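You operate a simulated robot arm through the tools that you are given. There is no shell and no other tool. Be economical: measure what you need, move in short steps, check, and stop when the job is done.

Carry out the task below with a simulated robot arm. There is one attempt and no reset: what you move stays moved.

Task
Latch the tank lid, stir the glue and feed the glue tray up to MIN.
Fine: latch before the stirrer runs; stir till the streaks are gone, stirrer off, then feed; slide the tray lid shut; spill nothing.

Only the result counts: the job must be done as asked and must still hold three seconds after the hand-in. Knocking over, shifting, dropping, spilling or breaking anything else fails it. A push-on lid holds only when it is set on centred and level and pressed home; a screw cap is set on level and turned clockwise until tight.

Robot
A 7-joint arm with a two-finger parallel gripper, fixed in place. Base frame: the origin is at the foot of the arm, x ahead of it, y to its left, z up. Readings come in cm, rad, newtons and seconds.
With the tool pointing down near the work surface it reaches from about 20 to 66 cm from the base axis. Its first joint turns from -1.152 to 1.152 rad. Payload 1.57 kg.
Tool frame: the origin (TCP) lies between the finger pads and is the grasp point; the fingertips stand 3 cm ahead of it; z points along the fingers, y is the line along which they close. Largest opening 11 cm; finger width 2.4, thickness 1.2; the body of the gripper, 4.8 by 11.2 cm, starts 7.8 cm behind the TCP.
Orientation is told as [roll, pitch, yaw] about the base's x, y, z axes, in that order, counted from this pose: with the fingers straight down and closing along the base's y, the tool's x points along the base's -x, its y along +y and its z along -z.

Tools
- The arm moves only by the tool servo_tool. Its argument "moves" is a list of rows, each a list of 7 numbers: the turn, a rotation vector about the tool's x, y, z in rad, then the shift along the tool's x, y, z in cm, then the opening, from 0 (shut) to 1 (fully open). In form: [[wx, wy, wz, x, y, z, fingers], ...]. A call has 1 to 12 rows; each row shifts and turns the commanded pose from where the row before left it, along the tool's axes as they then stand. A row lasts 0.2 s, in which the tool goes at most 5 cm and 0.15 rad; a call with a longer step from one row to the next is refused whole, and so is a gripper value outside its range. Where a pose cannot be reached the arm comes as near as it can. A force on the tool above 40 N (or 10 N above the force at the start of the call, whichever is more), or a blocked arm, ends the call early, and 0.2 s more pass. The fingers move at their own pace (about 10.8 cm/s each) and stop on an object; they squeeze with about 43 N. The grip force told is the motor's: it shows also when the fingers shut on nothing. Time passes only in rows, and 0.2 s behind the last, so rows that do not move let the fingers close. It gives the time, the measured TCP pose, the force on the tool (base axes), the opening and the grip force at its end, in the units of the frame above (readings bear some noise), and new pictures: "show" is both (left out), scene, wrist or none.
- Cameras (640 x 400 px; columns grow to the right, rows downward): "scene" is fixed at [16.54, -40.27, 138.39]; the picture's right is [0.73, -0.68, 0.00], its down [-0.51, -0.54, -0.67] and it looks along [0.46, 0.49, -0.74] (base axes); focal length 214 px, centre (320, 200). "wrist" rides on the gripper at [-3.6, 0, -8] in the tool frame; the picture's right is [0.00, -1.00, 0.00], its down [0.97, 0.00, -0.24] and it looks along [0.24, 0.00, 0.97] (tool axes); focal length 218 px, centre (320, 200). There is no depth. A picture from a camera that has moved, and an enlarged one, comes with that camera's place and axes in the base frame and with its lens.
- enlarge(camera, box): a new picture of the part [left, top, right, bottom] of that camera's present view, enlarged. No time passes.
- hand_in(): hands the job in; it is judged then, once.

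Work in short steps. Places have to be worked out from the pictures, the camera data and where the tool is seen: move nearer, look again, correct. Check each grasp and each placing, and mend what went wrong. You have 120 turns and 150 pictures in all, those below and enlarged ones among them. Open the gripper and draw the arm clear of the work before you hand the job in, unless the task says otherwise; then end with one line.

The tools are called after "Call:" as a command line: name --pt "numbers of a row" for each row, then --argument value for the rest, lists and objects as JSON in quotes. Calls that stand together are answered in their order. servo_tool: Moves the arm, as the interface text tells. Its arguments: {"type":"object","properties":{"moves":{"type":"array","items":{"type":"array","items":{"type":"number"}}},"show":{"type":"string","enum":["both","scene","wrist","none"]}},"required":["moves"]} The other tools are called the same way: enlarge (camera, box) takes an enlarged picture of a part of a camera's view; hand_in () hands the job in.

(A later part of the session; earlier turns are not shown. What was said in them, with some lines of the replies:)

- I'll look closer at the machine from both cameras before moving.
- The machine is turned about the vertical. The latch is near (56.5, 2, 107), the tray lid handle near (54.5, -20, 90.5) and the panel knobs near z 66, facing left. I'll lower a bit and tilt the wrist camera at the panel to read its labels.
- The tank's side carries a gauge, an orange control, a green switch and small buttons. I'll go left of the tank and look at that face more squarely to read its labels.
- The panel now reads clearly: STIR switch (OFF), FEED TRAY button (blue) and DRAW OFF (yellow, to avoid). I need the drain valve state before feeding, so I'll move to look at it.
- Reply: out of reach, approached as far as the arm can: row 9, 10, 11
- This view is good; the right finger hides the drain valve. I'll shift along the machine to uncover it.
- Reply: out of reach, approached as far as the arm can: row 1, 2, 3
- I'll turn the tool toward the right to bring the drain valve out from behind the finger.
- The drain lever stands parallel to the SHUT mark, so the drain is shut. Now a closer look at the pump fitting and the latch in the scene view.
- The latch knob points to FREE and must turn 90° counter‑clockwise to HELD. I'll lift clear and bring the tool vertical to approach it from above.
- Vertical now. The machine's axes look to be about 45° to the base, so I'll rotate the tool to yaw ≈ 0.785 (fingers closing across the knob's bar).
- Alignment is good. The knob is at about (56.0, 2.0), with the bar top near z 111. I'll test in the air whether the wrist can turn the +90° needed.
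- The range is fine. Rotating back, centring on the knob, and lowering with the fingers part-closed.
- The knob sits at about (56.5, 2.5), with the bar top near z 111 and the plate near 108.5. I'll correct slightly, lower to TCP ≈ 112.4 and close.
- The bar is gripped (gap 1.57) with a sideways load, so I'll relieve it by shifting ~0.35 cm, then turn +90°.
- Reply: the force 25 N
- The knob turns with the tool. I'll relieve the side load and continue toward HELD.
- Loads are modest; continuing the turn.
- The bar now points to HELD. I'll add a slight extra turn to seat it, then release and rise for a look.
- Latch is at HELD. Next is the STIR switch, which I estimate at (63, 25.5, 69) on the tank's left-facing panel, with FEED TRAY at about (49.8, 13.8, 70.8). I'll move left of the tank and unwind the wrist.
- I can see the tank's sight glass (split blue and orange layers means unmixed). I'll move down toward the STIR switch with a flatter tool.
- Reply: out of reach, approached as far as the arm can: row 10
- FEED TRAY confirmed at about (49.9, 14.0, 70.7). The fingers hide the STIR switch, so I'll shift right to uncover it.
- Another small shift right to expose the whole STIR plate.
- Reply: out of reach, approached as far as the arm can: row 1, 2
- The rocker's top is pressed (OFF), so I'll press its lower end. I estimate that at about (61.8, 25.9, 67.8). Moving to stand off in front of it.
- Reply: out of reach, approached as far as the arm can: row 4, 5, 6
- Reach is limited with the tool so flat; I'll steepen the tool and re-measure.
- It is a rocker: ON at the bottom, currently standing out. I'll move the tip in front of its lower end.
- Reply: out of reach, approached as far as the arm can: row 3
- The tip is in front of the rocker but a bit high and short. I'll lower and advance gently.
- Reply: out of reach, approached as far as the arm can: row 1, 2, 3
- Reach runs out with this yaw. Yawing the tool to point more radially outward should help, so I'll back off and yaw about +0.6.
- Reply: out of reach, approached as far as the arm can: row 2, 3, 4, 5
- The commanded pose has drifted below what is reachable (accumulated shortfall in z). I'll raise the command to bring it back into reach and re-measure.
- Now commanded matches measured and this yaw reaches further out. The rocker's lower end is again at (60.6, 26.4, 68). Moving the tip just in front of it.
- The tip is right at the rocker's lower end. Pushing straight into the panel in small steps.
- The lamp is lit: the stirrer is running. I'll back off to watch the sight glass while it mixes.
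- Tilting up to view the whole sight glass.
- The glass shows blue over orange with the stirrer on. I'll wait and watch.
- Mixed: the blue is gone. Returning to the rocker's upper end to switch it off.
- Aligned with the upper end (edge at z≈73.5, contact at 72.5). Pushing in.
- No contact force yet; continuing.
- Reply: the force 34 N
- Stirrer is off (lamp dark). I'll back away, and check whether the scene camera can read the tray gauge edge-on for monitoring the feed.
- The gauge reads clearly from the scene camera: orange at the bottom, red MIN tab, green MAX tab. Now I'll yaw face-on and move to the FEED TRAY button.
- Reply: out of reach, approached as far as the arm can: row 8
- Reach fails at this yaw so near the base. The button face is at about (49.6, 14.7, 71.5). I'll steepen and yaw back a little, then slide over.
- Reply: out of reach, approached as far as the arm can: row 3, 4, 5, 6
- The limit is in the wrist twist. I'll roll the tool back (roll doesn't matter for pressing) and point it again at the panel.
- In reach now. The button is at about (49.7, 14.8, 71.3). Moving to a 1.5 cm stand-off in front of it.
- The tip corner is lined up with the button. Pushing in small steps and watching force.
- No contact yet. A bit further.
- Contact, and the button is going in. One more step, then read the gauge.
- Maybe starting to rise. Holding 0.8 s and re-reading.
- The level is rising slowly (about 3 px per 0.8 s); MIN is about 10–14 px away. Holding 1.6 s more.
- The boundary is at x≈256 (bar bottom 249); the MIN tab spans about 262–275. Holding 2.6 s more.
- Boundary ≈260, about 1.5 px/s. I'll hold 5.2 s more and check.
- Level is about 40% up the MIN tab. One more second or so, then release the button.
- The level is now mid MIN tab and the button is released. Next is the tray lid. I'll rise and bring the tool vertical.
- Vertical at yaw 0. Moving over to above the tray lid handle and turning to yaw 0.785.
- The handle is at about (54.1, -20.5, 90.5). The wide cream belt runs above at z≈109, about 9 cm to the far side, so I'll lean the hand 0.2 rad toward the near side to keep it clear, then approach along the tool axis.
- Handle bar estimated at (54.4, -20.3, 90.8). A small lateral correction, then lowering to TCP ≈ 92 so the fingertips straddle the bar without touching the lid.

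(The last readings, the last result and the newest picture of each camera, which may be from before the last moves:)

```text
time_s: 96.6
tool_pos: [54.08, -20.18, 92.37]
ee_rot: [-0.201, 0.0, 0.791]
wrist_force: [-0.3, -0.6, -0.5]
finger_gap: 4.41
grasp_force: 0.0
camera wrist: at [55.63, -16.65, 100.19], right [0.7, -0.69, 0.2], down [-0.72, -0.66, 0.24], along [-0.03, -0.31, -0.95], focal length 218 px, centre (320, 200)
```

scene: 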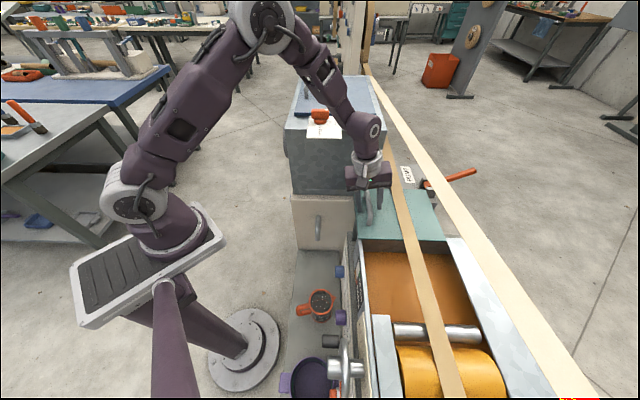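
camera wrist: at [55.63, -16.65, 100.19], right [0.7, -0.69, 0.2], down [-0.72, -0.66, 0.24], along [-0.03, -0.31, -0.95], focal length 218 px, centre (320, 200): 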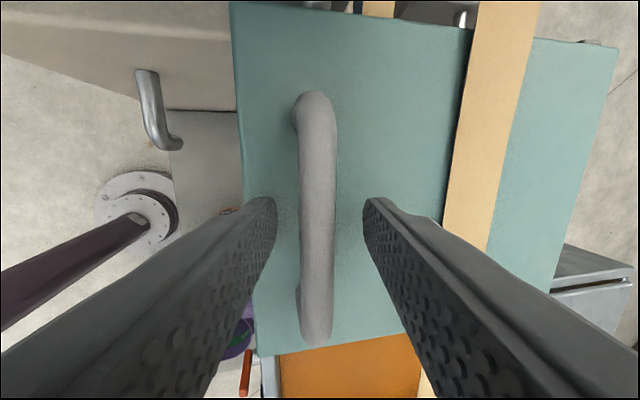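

The handle is centred between the fingers. Lowering a touch more and closing.

Call:
servo_tool --pt "0 0 0 0 0 0.8 0.4" --pt "0 0 0 0 0 0 0" --pt "0 0 0 0 0 0 0" --pt "0 0 0 0 0 0 0" --show "wrist"

```text
time_s: 97.0
tool_pos: [54.42, -20.31, 92.36]
ee_rot: [-0.206, 0.001, 0.791]
wrist_force: [-7.5, 4.3, 18.3]
finger_gap: 4.82
grasp_force: 2.2
stopped in row 1: the force on the tool passed its limit (the readings are from after the stop); the commanded pose is now the measured one
camera wrist: at [55.75, -16.76, 100.16], right [0.7, -0.69, 0.21], down [-0.72, -0.66, 0.23], along [-0.03, -0.31, -0.95], focal length 218 px, centre (320, 200)
```

wrist: 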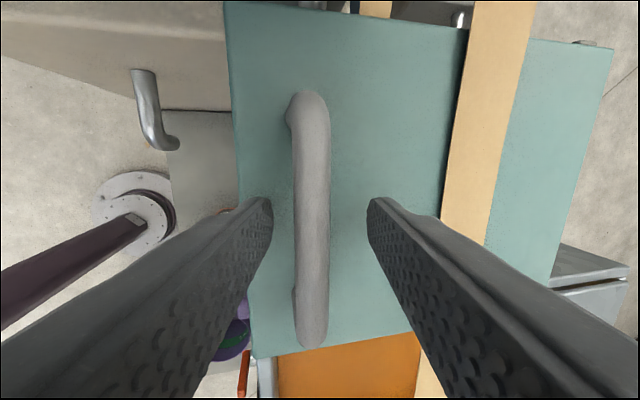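

The tips touched the lid at TCP 92.3. Raising 0.5 and closing on the bar.

Call:
servo_tool --pt "0 0 0 0 0 -0.5 0.4" --pt "0 0 0 0 0 0 0" --pt "0 0 0 0 0 0 0" --pt "0 0 0 0 0 0 0" --show "wrist"

```text
time_s: 98.0
tool_pos: [54.13, -20.06, 92.59]
ee_rot: [-0.201, 0.003, 0.789]
wrist_force: [-24.7, 25.6, -4.5]
finger_gap: 1.38
grasp_force: 30.2
camera wrist: at [55.54, -16.5, 100.44], right [0.7, -0.69, 0.2], down [-0.72, -0.66, 0.24], along [-0.03, -0.31, -0.95], focal length 218 px, centre (320, 200)
```

wrist: 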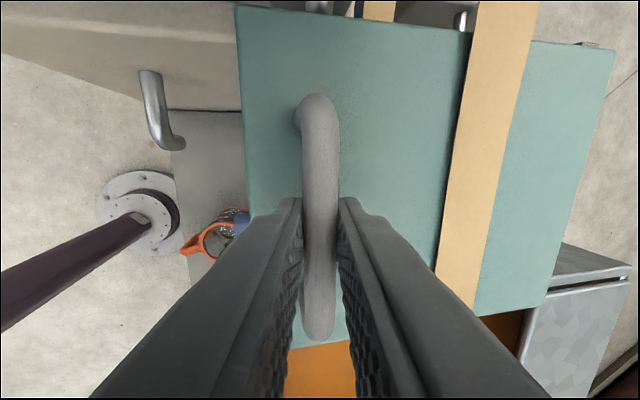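

Gripped (gap 1.38) with a sideways load. Relieving it first.

Call:
servo_tool --pt "0 0 0 0 0.25 0 0" --pt "0 0 0 0 0.2 0 0" --pt "0 0 0 0 0 0 0" --show "none"

```text
time_s: 98.8
tool_pos: [54.02, -20.13, 92.69]
ee_rot: [-0.209, 0.0, 0.789]
wrist_force: [-3.9, 2.8, -24.3]
finger_gap: 1.37
grasp_force: 30.7
```

Side load is gone; a small vertical load remains. I'll ease it and begin pulling the lid toward the roller.

Call:
servo_tool --pt "0 0 0 0 0 0.25 0" --pt "0 0 0 0.6 0 0 0" --pt "0 0 0 0.8 0 0 0" --pt "0 0 0 0.8 0 0 0"

```text
time_s: 99.8
tool_pos: [52.59, -21.64, 92.58]
ee_rot: [-0.208, -0.001, 0.791]
wrist_force: [-6.6, 8.7, 21.6]
finger_gap: 1.34
grasp_force: 31.1
camera wrist: at [53.94, -17.99, 100.4], right [0.69, -0.69, 0.21], down [-0.72, -0.66, 0.23], along [-0.02, -0.31, -0.95], focal length 218 px, centre (320, 200)
```

scene: 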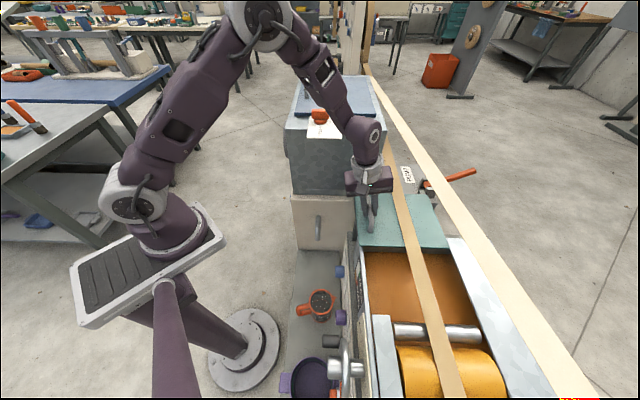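
wrist: 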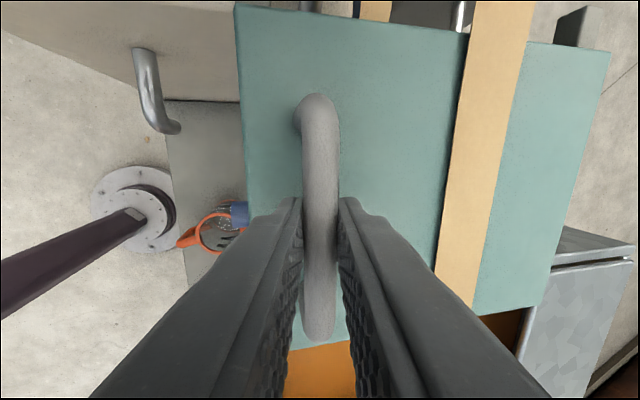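

The lid slides with the hand. Continuing.

Call:
servo_tool --pt "0 0 0 0.9 0 -0.12 0" --pt "0 0 0 0.9 0 0 0" --pt "0 0 0 0.9 0 0 0" --pt "0 0 0 0.9 0 0 0" --pt "0 0 0 0.9 0 0 0" --show "scene"

```text
time_s: 101.0
tool_pos: [49.24, -24.71, 92.66]
ee_rot: [-0.21, -0.001, 0.79]
wrist_force: [20.6, -18.0, -5.6]
finger_gap: 1.38
grasp_force: 30.7
```

scene: 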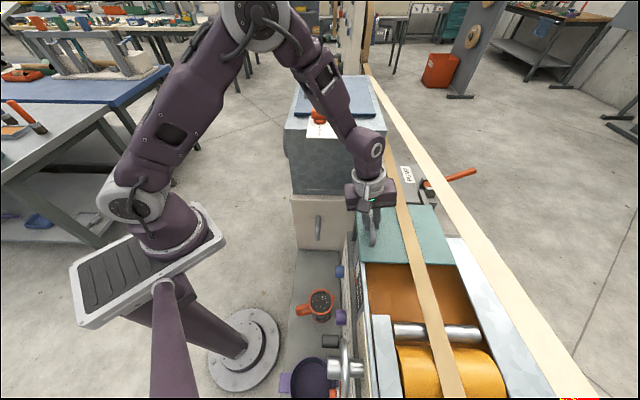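

Moving well, with a side load building. I'll correct laterally and continue.

Call:
servo_tool --pt "0 0 0 0.6 -0.25 0 0" --pt "0 0 0 0.8 -0.03 0 0" --pt "0 0 0 0.8 -0.03 0 0" --pt "0 0 0 0.8 -0.03 0 0" --show "scene"

```text
time_s: 102.0
tool_pos: [47.28, -26.99, 92.62]
ee_rot: [-0.202, 0.003, 0.791]
wrist_force: [-13.8, 15.2, 18.7]
finger_gap: 1.36
grasp_force: 30.6
```

scene: 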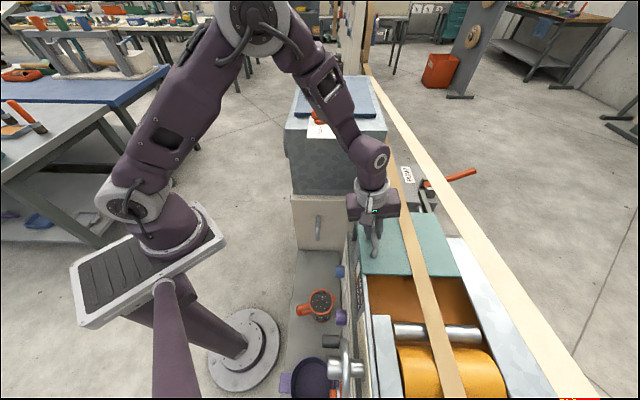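

About as far again to go. Continuing with small corrections.

Call:
servo_tool --pt "0 0 0 0.8 0.15 -0.1 0" --pt "0 0 0 0.9 0 0 0" --pt "0 0 0 0.9 0 0 0" --pt "0 0 0 0.9 0 0 0" --pt "0 0 0 0.9 0 0 0" --show "both"

```text
time_s: 103.2
tool_pos: [44.09, -30.03, 92.6]
ee_rot: [-0.202, 0.0, 0.792]
wrist_force: [-6.0, 7.8, -20.5]
finger_gap: 1.36
grasp_force: 29.6
camera wrist: at [45.53, -26.49, 100.36], right [0.7, -0.69, 0.2], down [-0.72, -0.66, 0.23], along [-0.03, -0.31, -0.95], focal length 218 px, centre (320, 200)
```

scene: 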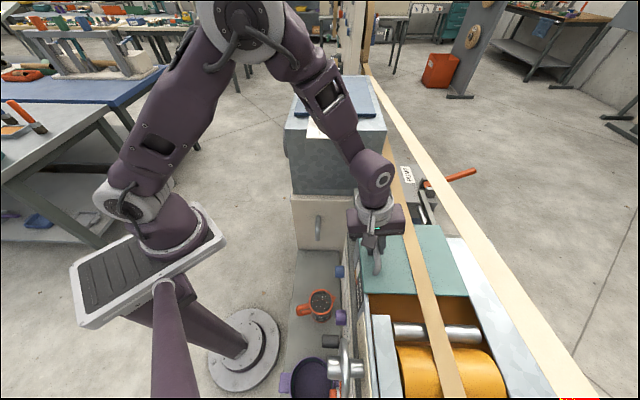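
wrist: 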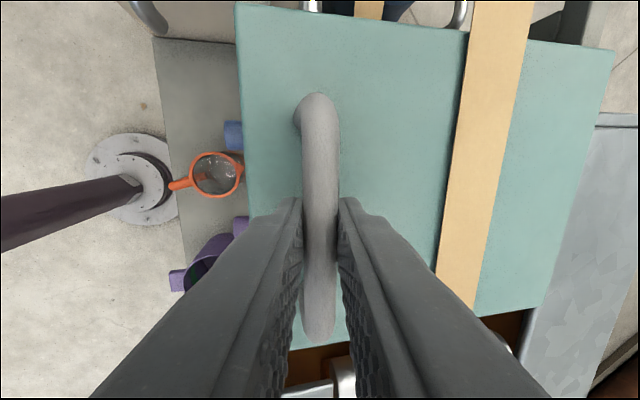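

Nearly there. Continuing.

Call:
servo_tool --pt "0 0 0 0.8 0.05 0.1 0" --pt "0 0 0 0.8 0 0 0" --pt "0 0 0 0.8 0 0 0" --show "both"

```text
time_s: 104.0
tool_pos: [42.27, -31.94, 92.44]
ee_rot: [-0.203, -0.001, 0.788]
wrist_force: [-17.7, 17.4, -2.0]
finger_gap: 1.38
grasp_force: 30.3
camera wrist: at [43.76, -28.25, 100.36], right [0.7, -0.69, 0.2], down [-0.72, -0.66, 0.23], along [-0.03, -0.31, -0.95], focal length 218 px, centre (320, 200)
```

scene: 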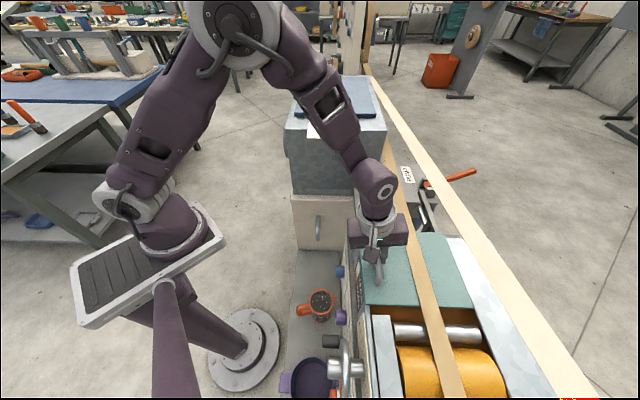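
wrist: 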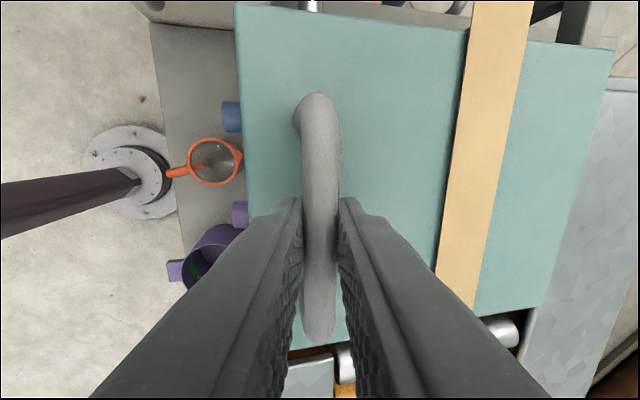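

The lid edge is close to the roller. Small steps until it meets the stop.

Call:
servo_tool --pt "0 0 0 0.5 0.2 0 0" --pt "0 0 0 0.5 0 0 0" --pt "0 0 0 0.5 0 0 0" --show "scene"

Call:
enlarge --camera "scene" --box '[340, 220, 520, 350]'

```text
time_s: 104.8
tool_pos: [41.4, -32.82, 92.51]
ee_rot: [-0.207, -0.004, 0.791]
wrist_force: [1.0, 8.7, -6.6]
finger_gap: 1.4
grasp_force: 29.8
```

scene: 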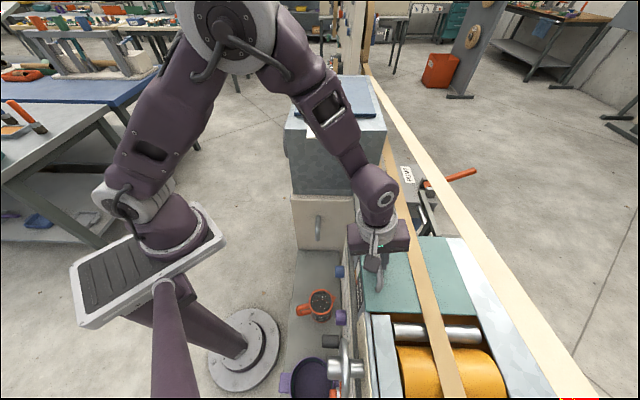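

```text
3.08 times, centred on (430, 285) of scene
camera zoom: at [16.55, -40.25, 138.39], right [0.73, -0.68, 0.0], down [-0.51, -0.54, -0.67], along [0.46, 0.49, -0.74], focal length 660 px, centre (-18, -62)
```

zoom: 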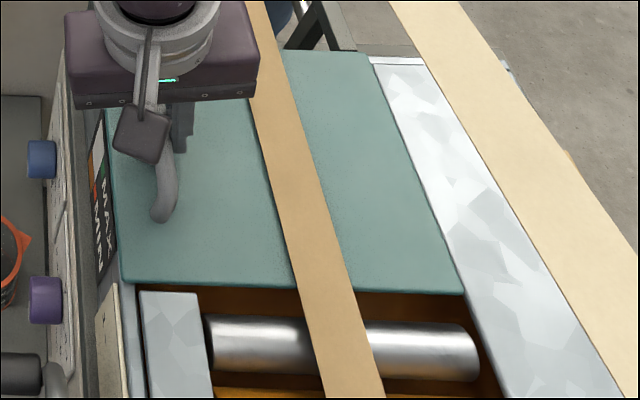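

Still a small gap before the metal block. Continuing gently.

Call:
servo_tool --pt "0 0 0 0.4 0.05 0 0" --pt "0 0 0 0.4 0 0 0" --pt "0 0 0 0.3 0 0 0" --show "none"

Call:
enlarge --camera "scene" --box '[340, 220, 520, 350]'

```text
time_s: 105.6
tool_pos: [40.62, -33.55, 92.44]
ee_rot: [-0.21, -0.002, 0.791]
wrist_force: [16.6, 16.9, 2.3]
finger_gap: 1.41
grasp_force: 30.6
```

```text
3.08 times, centred on (430, 285) of scene
camera zoom: at [16.58, -40.22, 138.4], right [0.73, -0.68, 0.0], down [-0.51, -0.54, -0.67], along [0.46, 0.49, -0.74], focal length 660 px, centre (-18, -62)
```

zoom: 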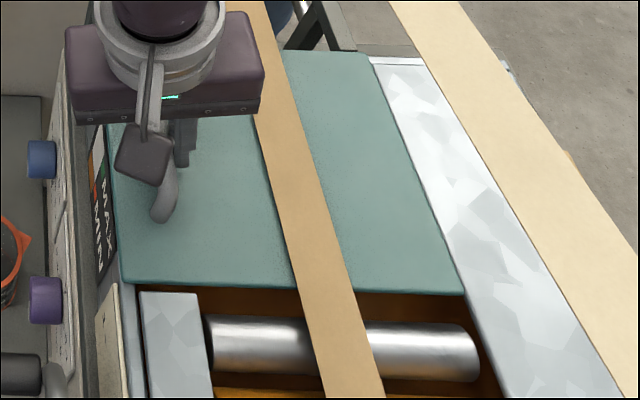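

The lid edge no longer moves while the force rises to ~24 N: it's at its stop. Releasing and withdrawing along the tool axis.

Call:
servo_tool --pt "0 0 0 -0.4 0 0 0" --pt "0 0 0 0 0 0 0.4" --pt "0 0 0 0 0 0 0.4" --pt "0 0 0 0 0 -2 0.4" --pt "0 0 0 0 0 -4 0.4" --pt "0 0 0 0 0 -4.5 0.4" --pt "0 0 0 0 0 -4.5 0.4" --pt "0 0 0 0 0 -4.5 0.4" --pt "0 0 0 0 0 -4.5 0.4" --pt "0 0 0 0 0 0 0.4"

```text
time_s: 107.8
tool_pos: [37.27, -29.56, 115.88]
ee_rot: [-0.206, -0.005, 0.791]
wrist_force: [0.9, -0.4, -0.4]
finger_gap: 4.37
grasp_force: 0.0
camera wrist: at [38.73, -25.98, 123.74], right [0.7, -0.69, 0.2], down [-0.72, -0.66, 0.23], along [-0.03, -0.31, -0.95], focal length 218 px, centre (320, 200)
```

scene: 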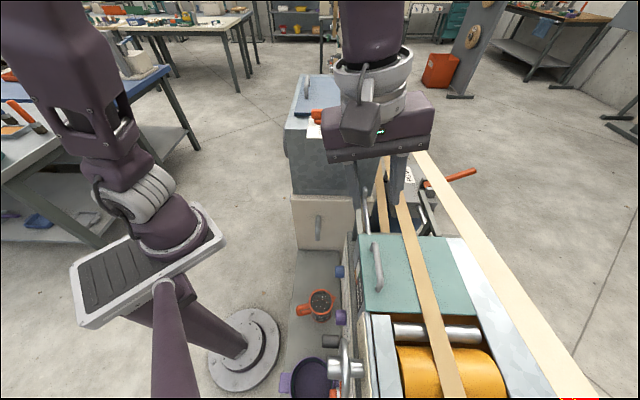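
wrist: 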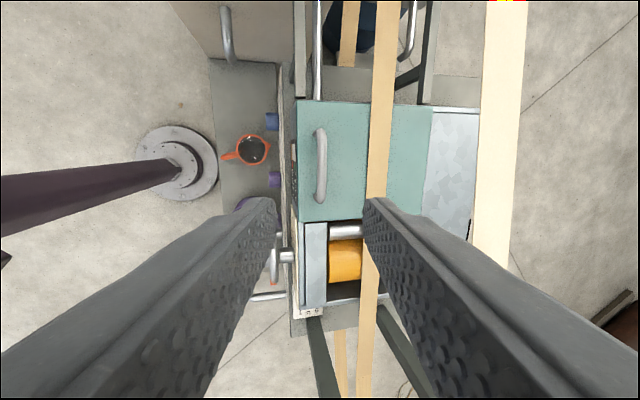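

The lid is shut. Drawing the arm clear and checking the gauge, latch and switch.

Call:
servo_tool --pt "0 0 0 -2.74 2.56 -2.05 0.6" --pt "0 0 0 -2.74 2.56 -2.05 0.6" --pt "0 0 0 -2.74 2.56 -2.05 0.6" --pt "0 0 0 -2.74 2.56 -2.05 0.6" --pt "0 0 0 -2.74 2.56 -2.05 0.6" --pt "0 0 0 -2.74 2.56 -2.05 0.6" --pt "0 0 0 -2.74 2.56 -2.05 1" --pt "0 0 0 -2.74 2.56 -2.05 1" --pt "0.1 0 0 0 0 0 1" --pt "0.15 0 0 0 0 0 1" --pt "0.15 0 0 0 0 0 1" --pt "0 0 0 0 0 0 1"

Call:
enlarge --camera "scene" --box '[355, 268, 365, 286]'

Call:
enlarge --camera "wrist" --box '[300, 0, 640, 240]'

```text
time_s: 110.4
tool_pos: [36.1, 2.32, 127.77]
ee_rot: [-0.607, -0.003, 0.792]
wrist_force: [0.1, -0.2, 0.2]
finger_gap: 10.99
grasp_force: 0.0
camera wrist: at [35.34, 7.93, 134.3], right [0.58, -0.58, 0.57], down [-0.78, -0.59, 0.2], along [0.23, -0.56, -0.8], focal length 218 px, centre (320, 200)
```

scene: 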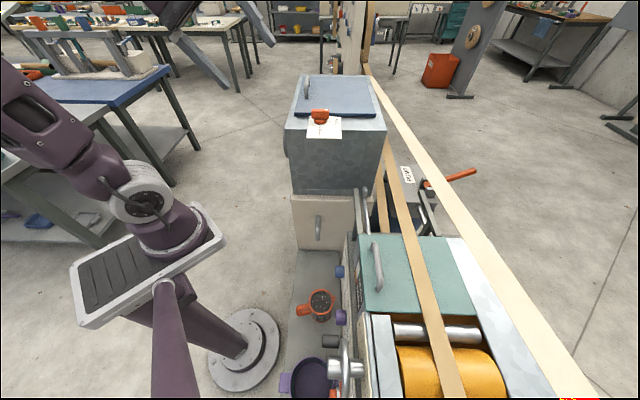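
wrist: 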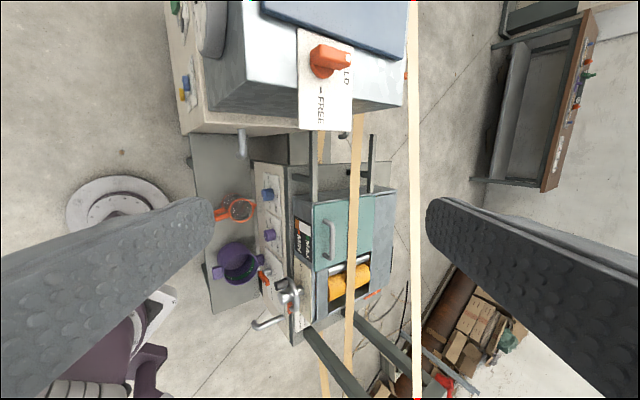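

```text
16.00 times, centred on (360, 277) of scene
camera zoom: at [16.54, -40.27, 138.39], right [0.73, -0.68, 0.0], down [-0.51, -0.54, -0.67], along [0.46, 0.49, -0.74], focal length 3432 px, centre (-320, -1032)
```

zoom: 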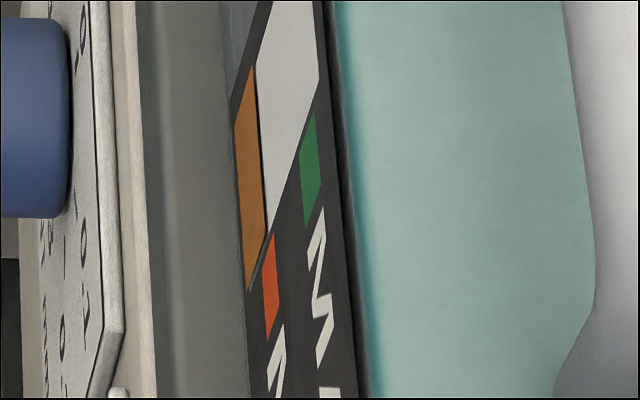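

```text
1.67 times, centred on (470, 120) of wrist
camera zoom: at [35.34, 7.93, 134.3], right [0.58, -0.58, 0.57], down [-0.78, -0.59, 0.2], along [0.23, -0.56, -0.8], focal length 364 px, centre (70, 333)
```

zoom: 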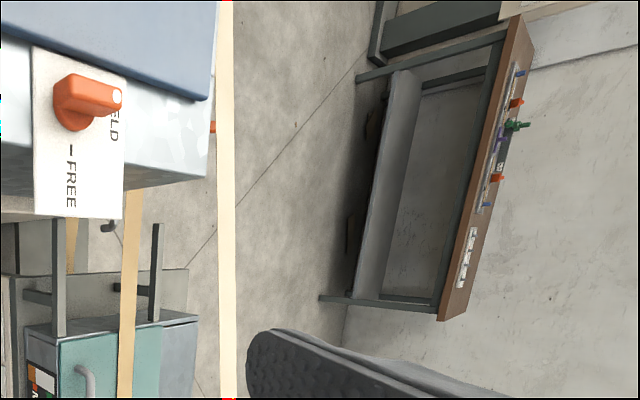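

Call:
enlarge --camera "wrist" --box '[270, 190, 390, 290]'

Call:
enlarge --camera "wrist" --box '[295, 215, 320, 275]'

```text
4.00 times, centred on (330, 240) of wrist
camera zoom: at [35.34, 7.93, 134.3], right [0.58, -0.58, 0.57], down [-0.78, -0.59, 0.2], along [0.23, -0.56, -0.8], focal length 873 px, centre (280, 40)
```

zoom: 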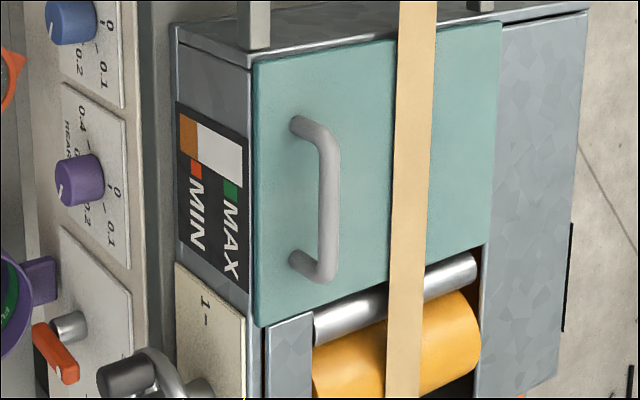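

```text
6.67 times, centred on (308, 245) of wrist
camera zoom: at [35.34, 7.93, 134.3], right [0.58, -0.58, 0.57], down [-0.78, -0.59, 0.2], along [0.23, -0.56, -0.8], focal length 1455 px, centre (403, -100)
```

zoom: 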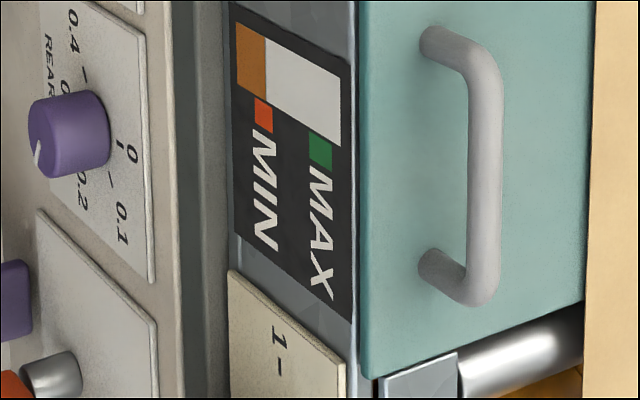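

The level is mid MIN mark and the lid is against the block. The latch is at HELD, the stirrer is off, nothing is spilled, and the arm is clear with the gripper open. Handing in.

Call:
hand_in

```text
The job is handed in.
```

The job is handed in: I latched the tank lid, stirred the glue until the streaks were gone and switched the stirrer off, then fed the tray up to MIN and slid its lid shut, with no spill visible.
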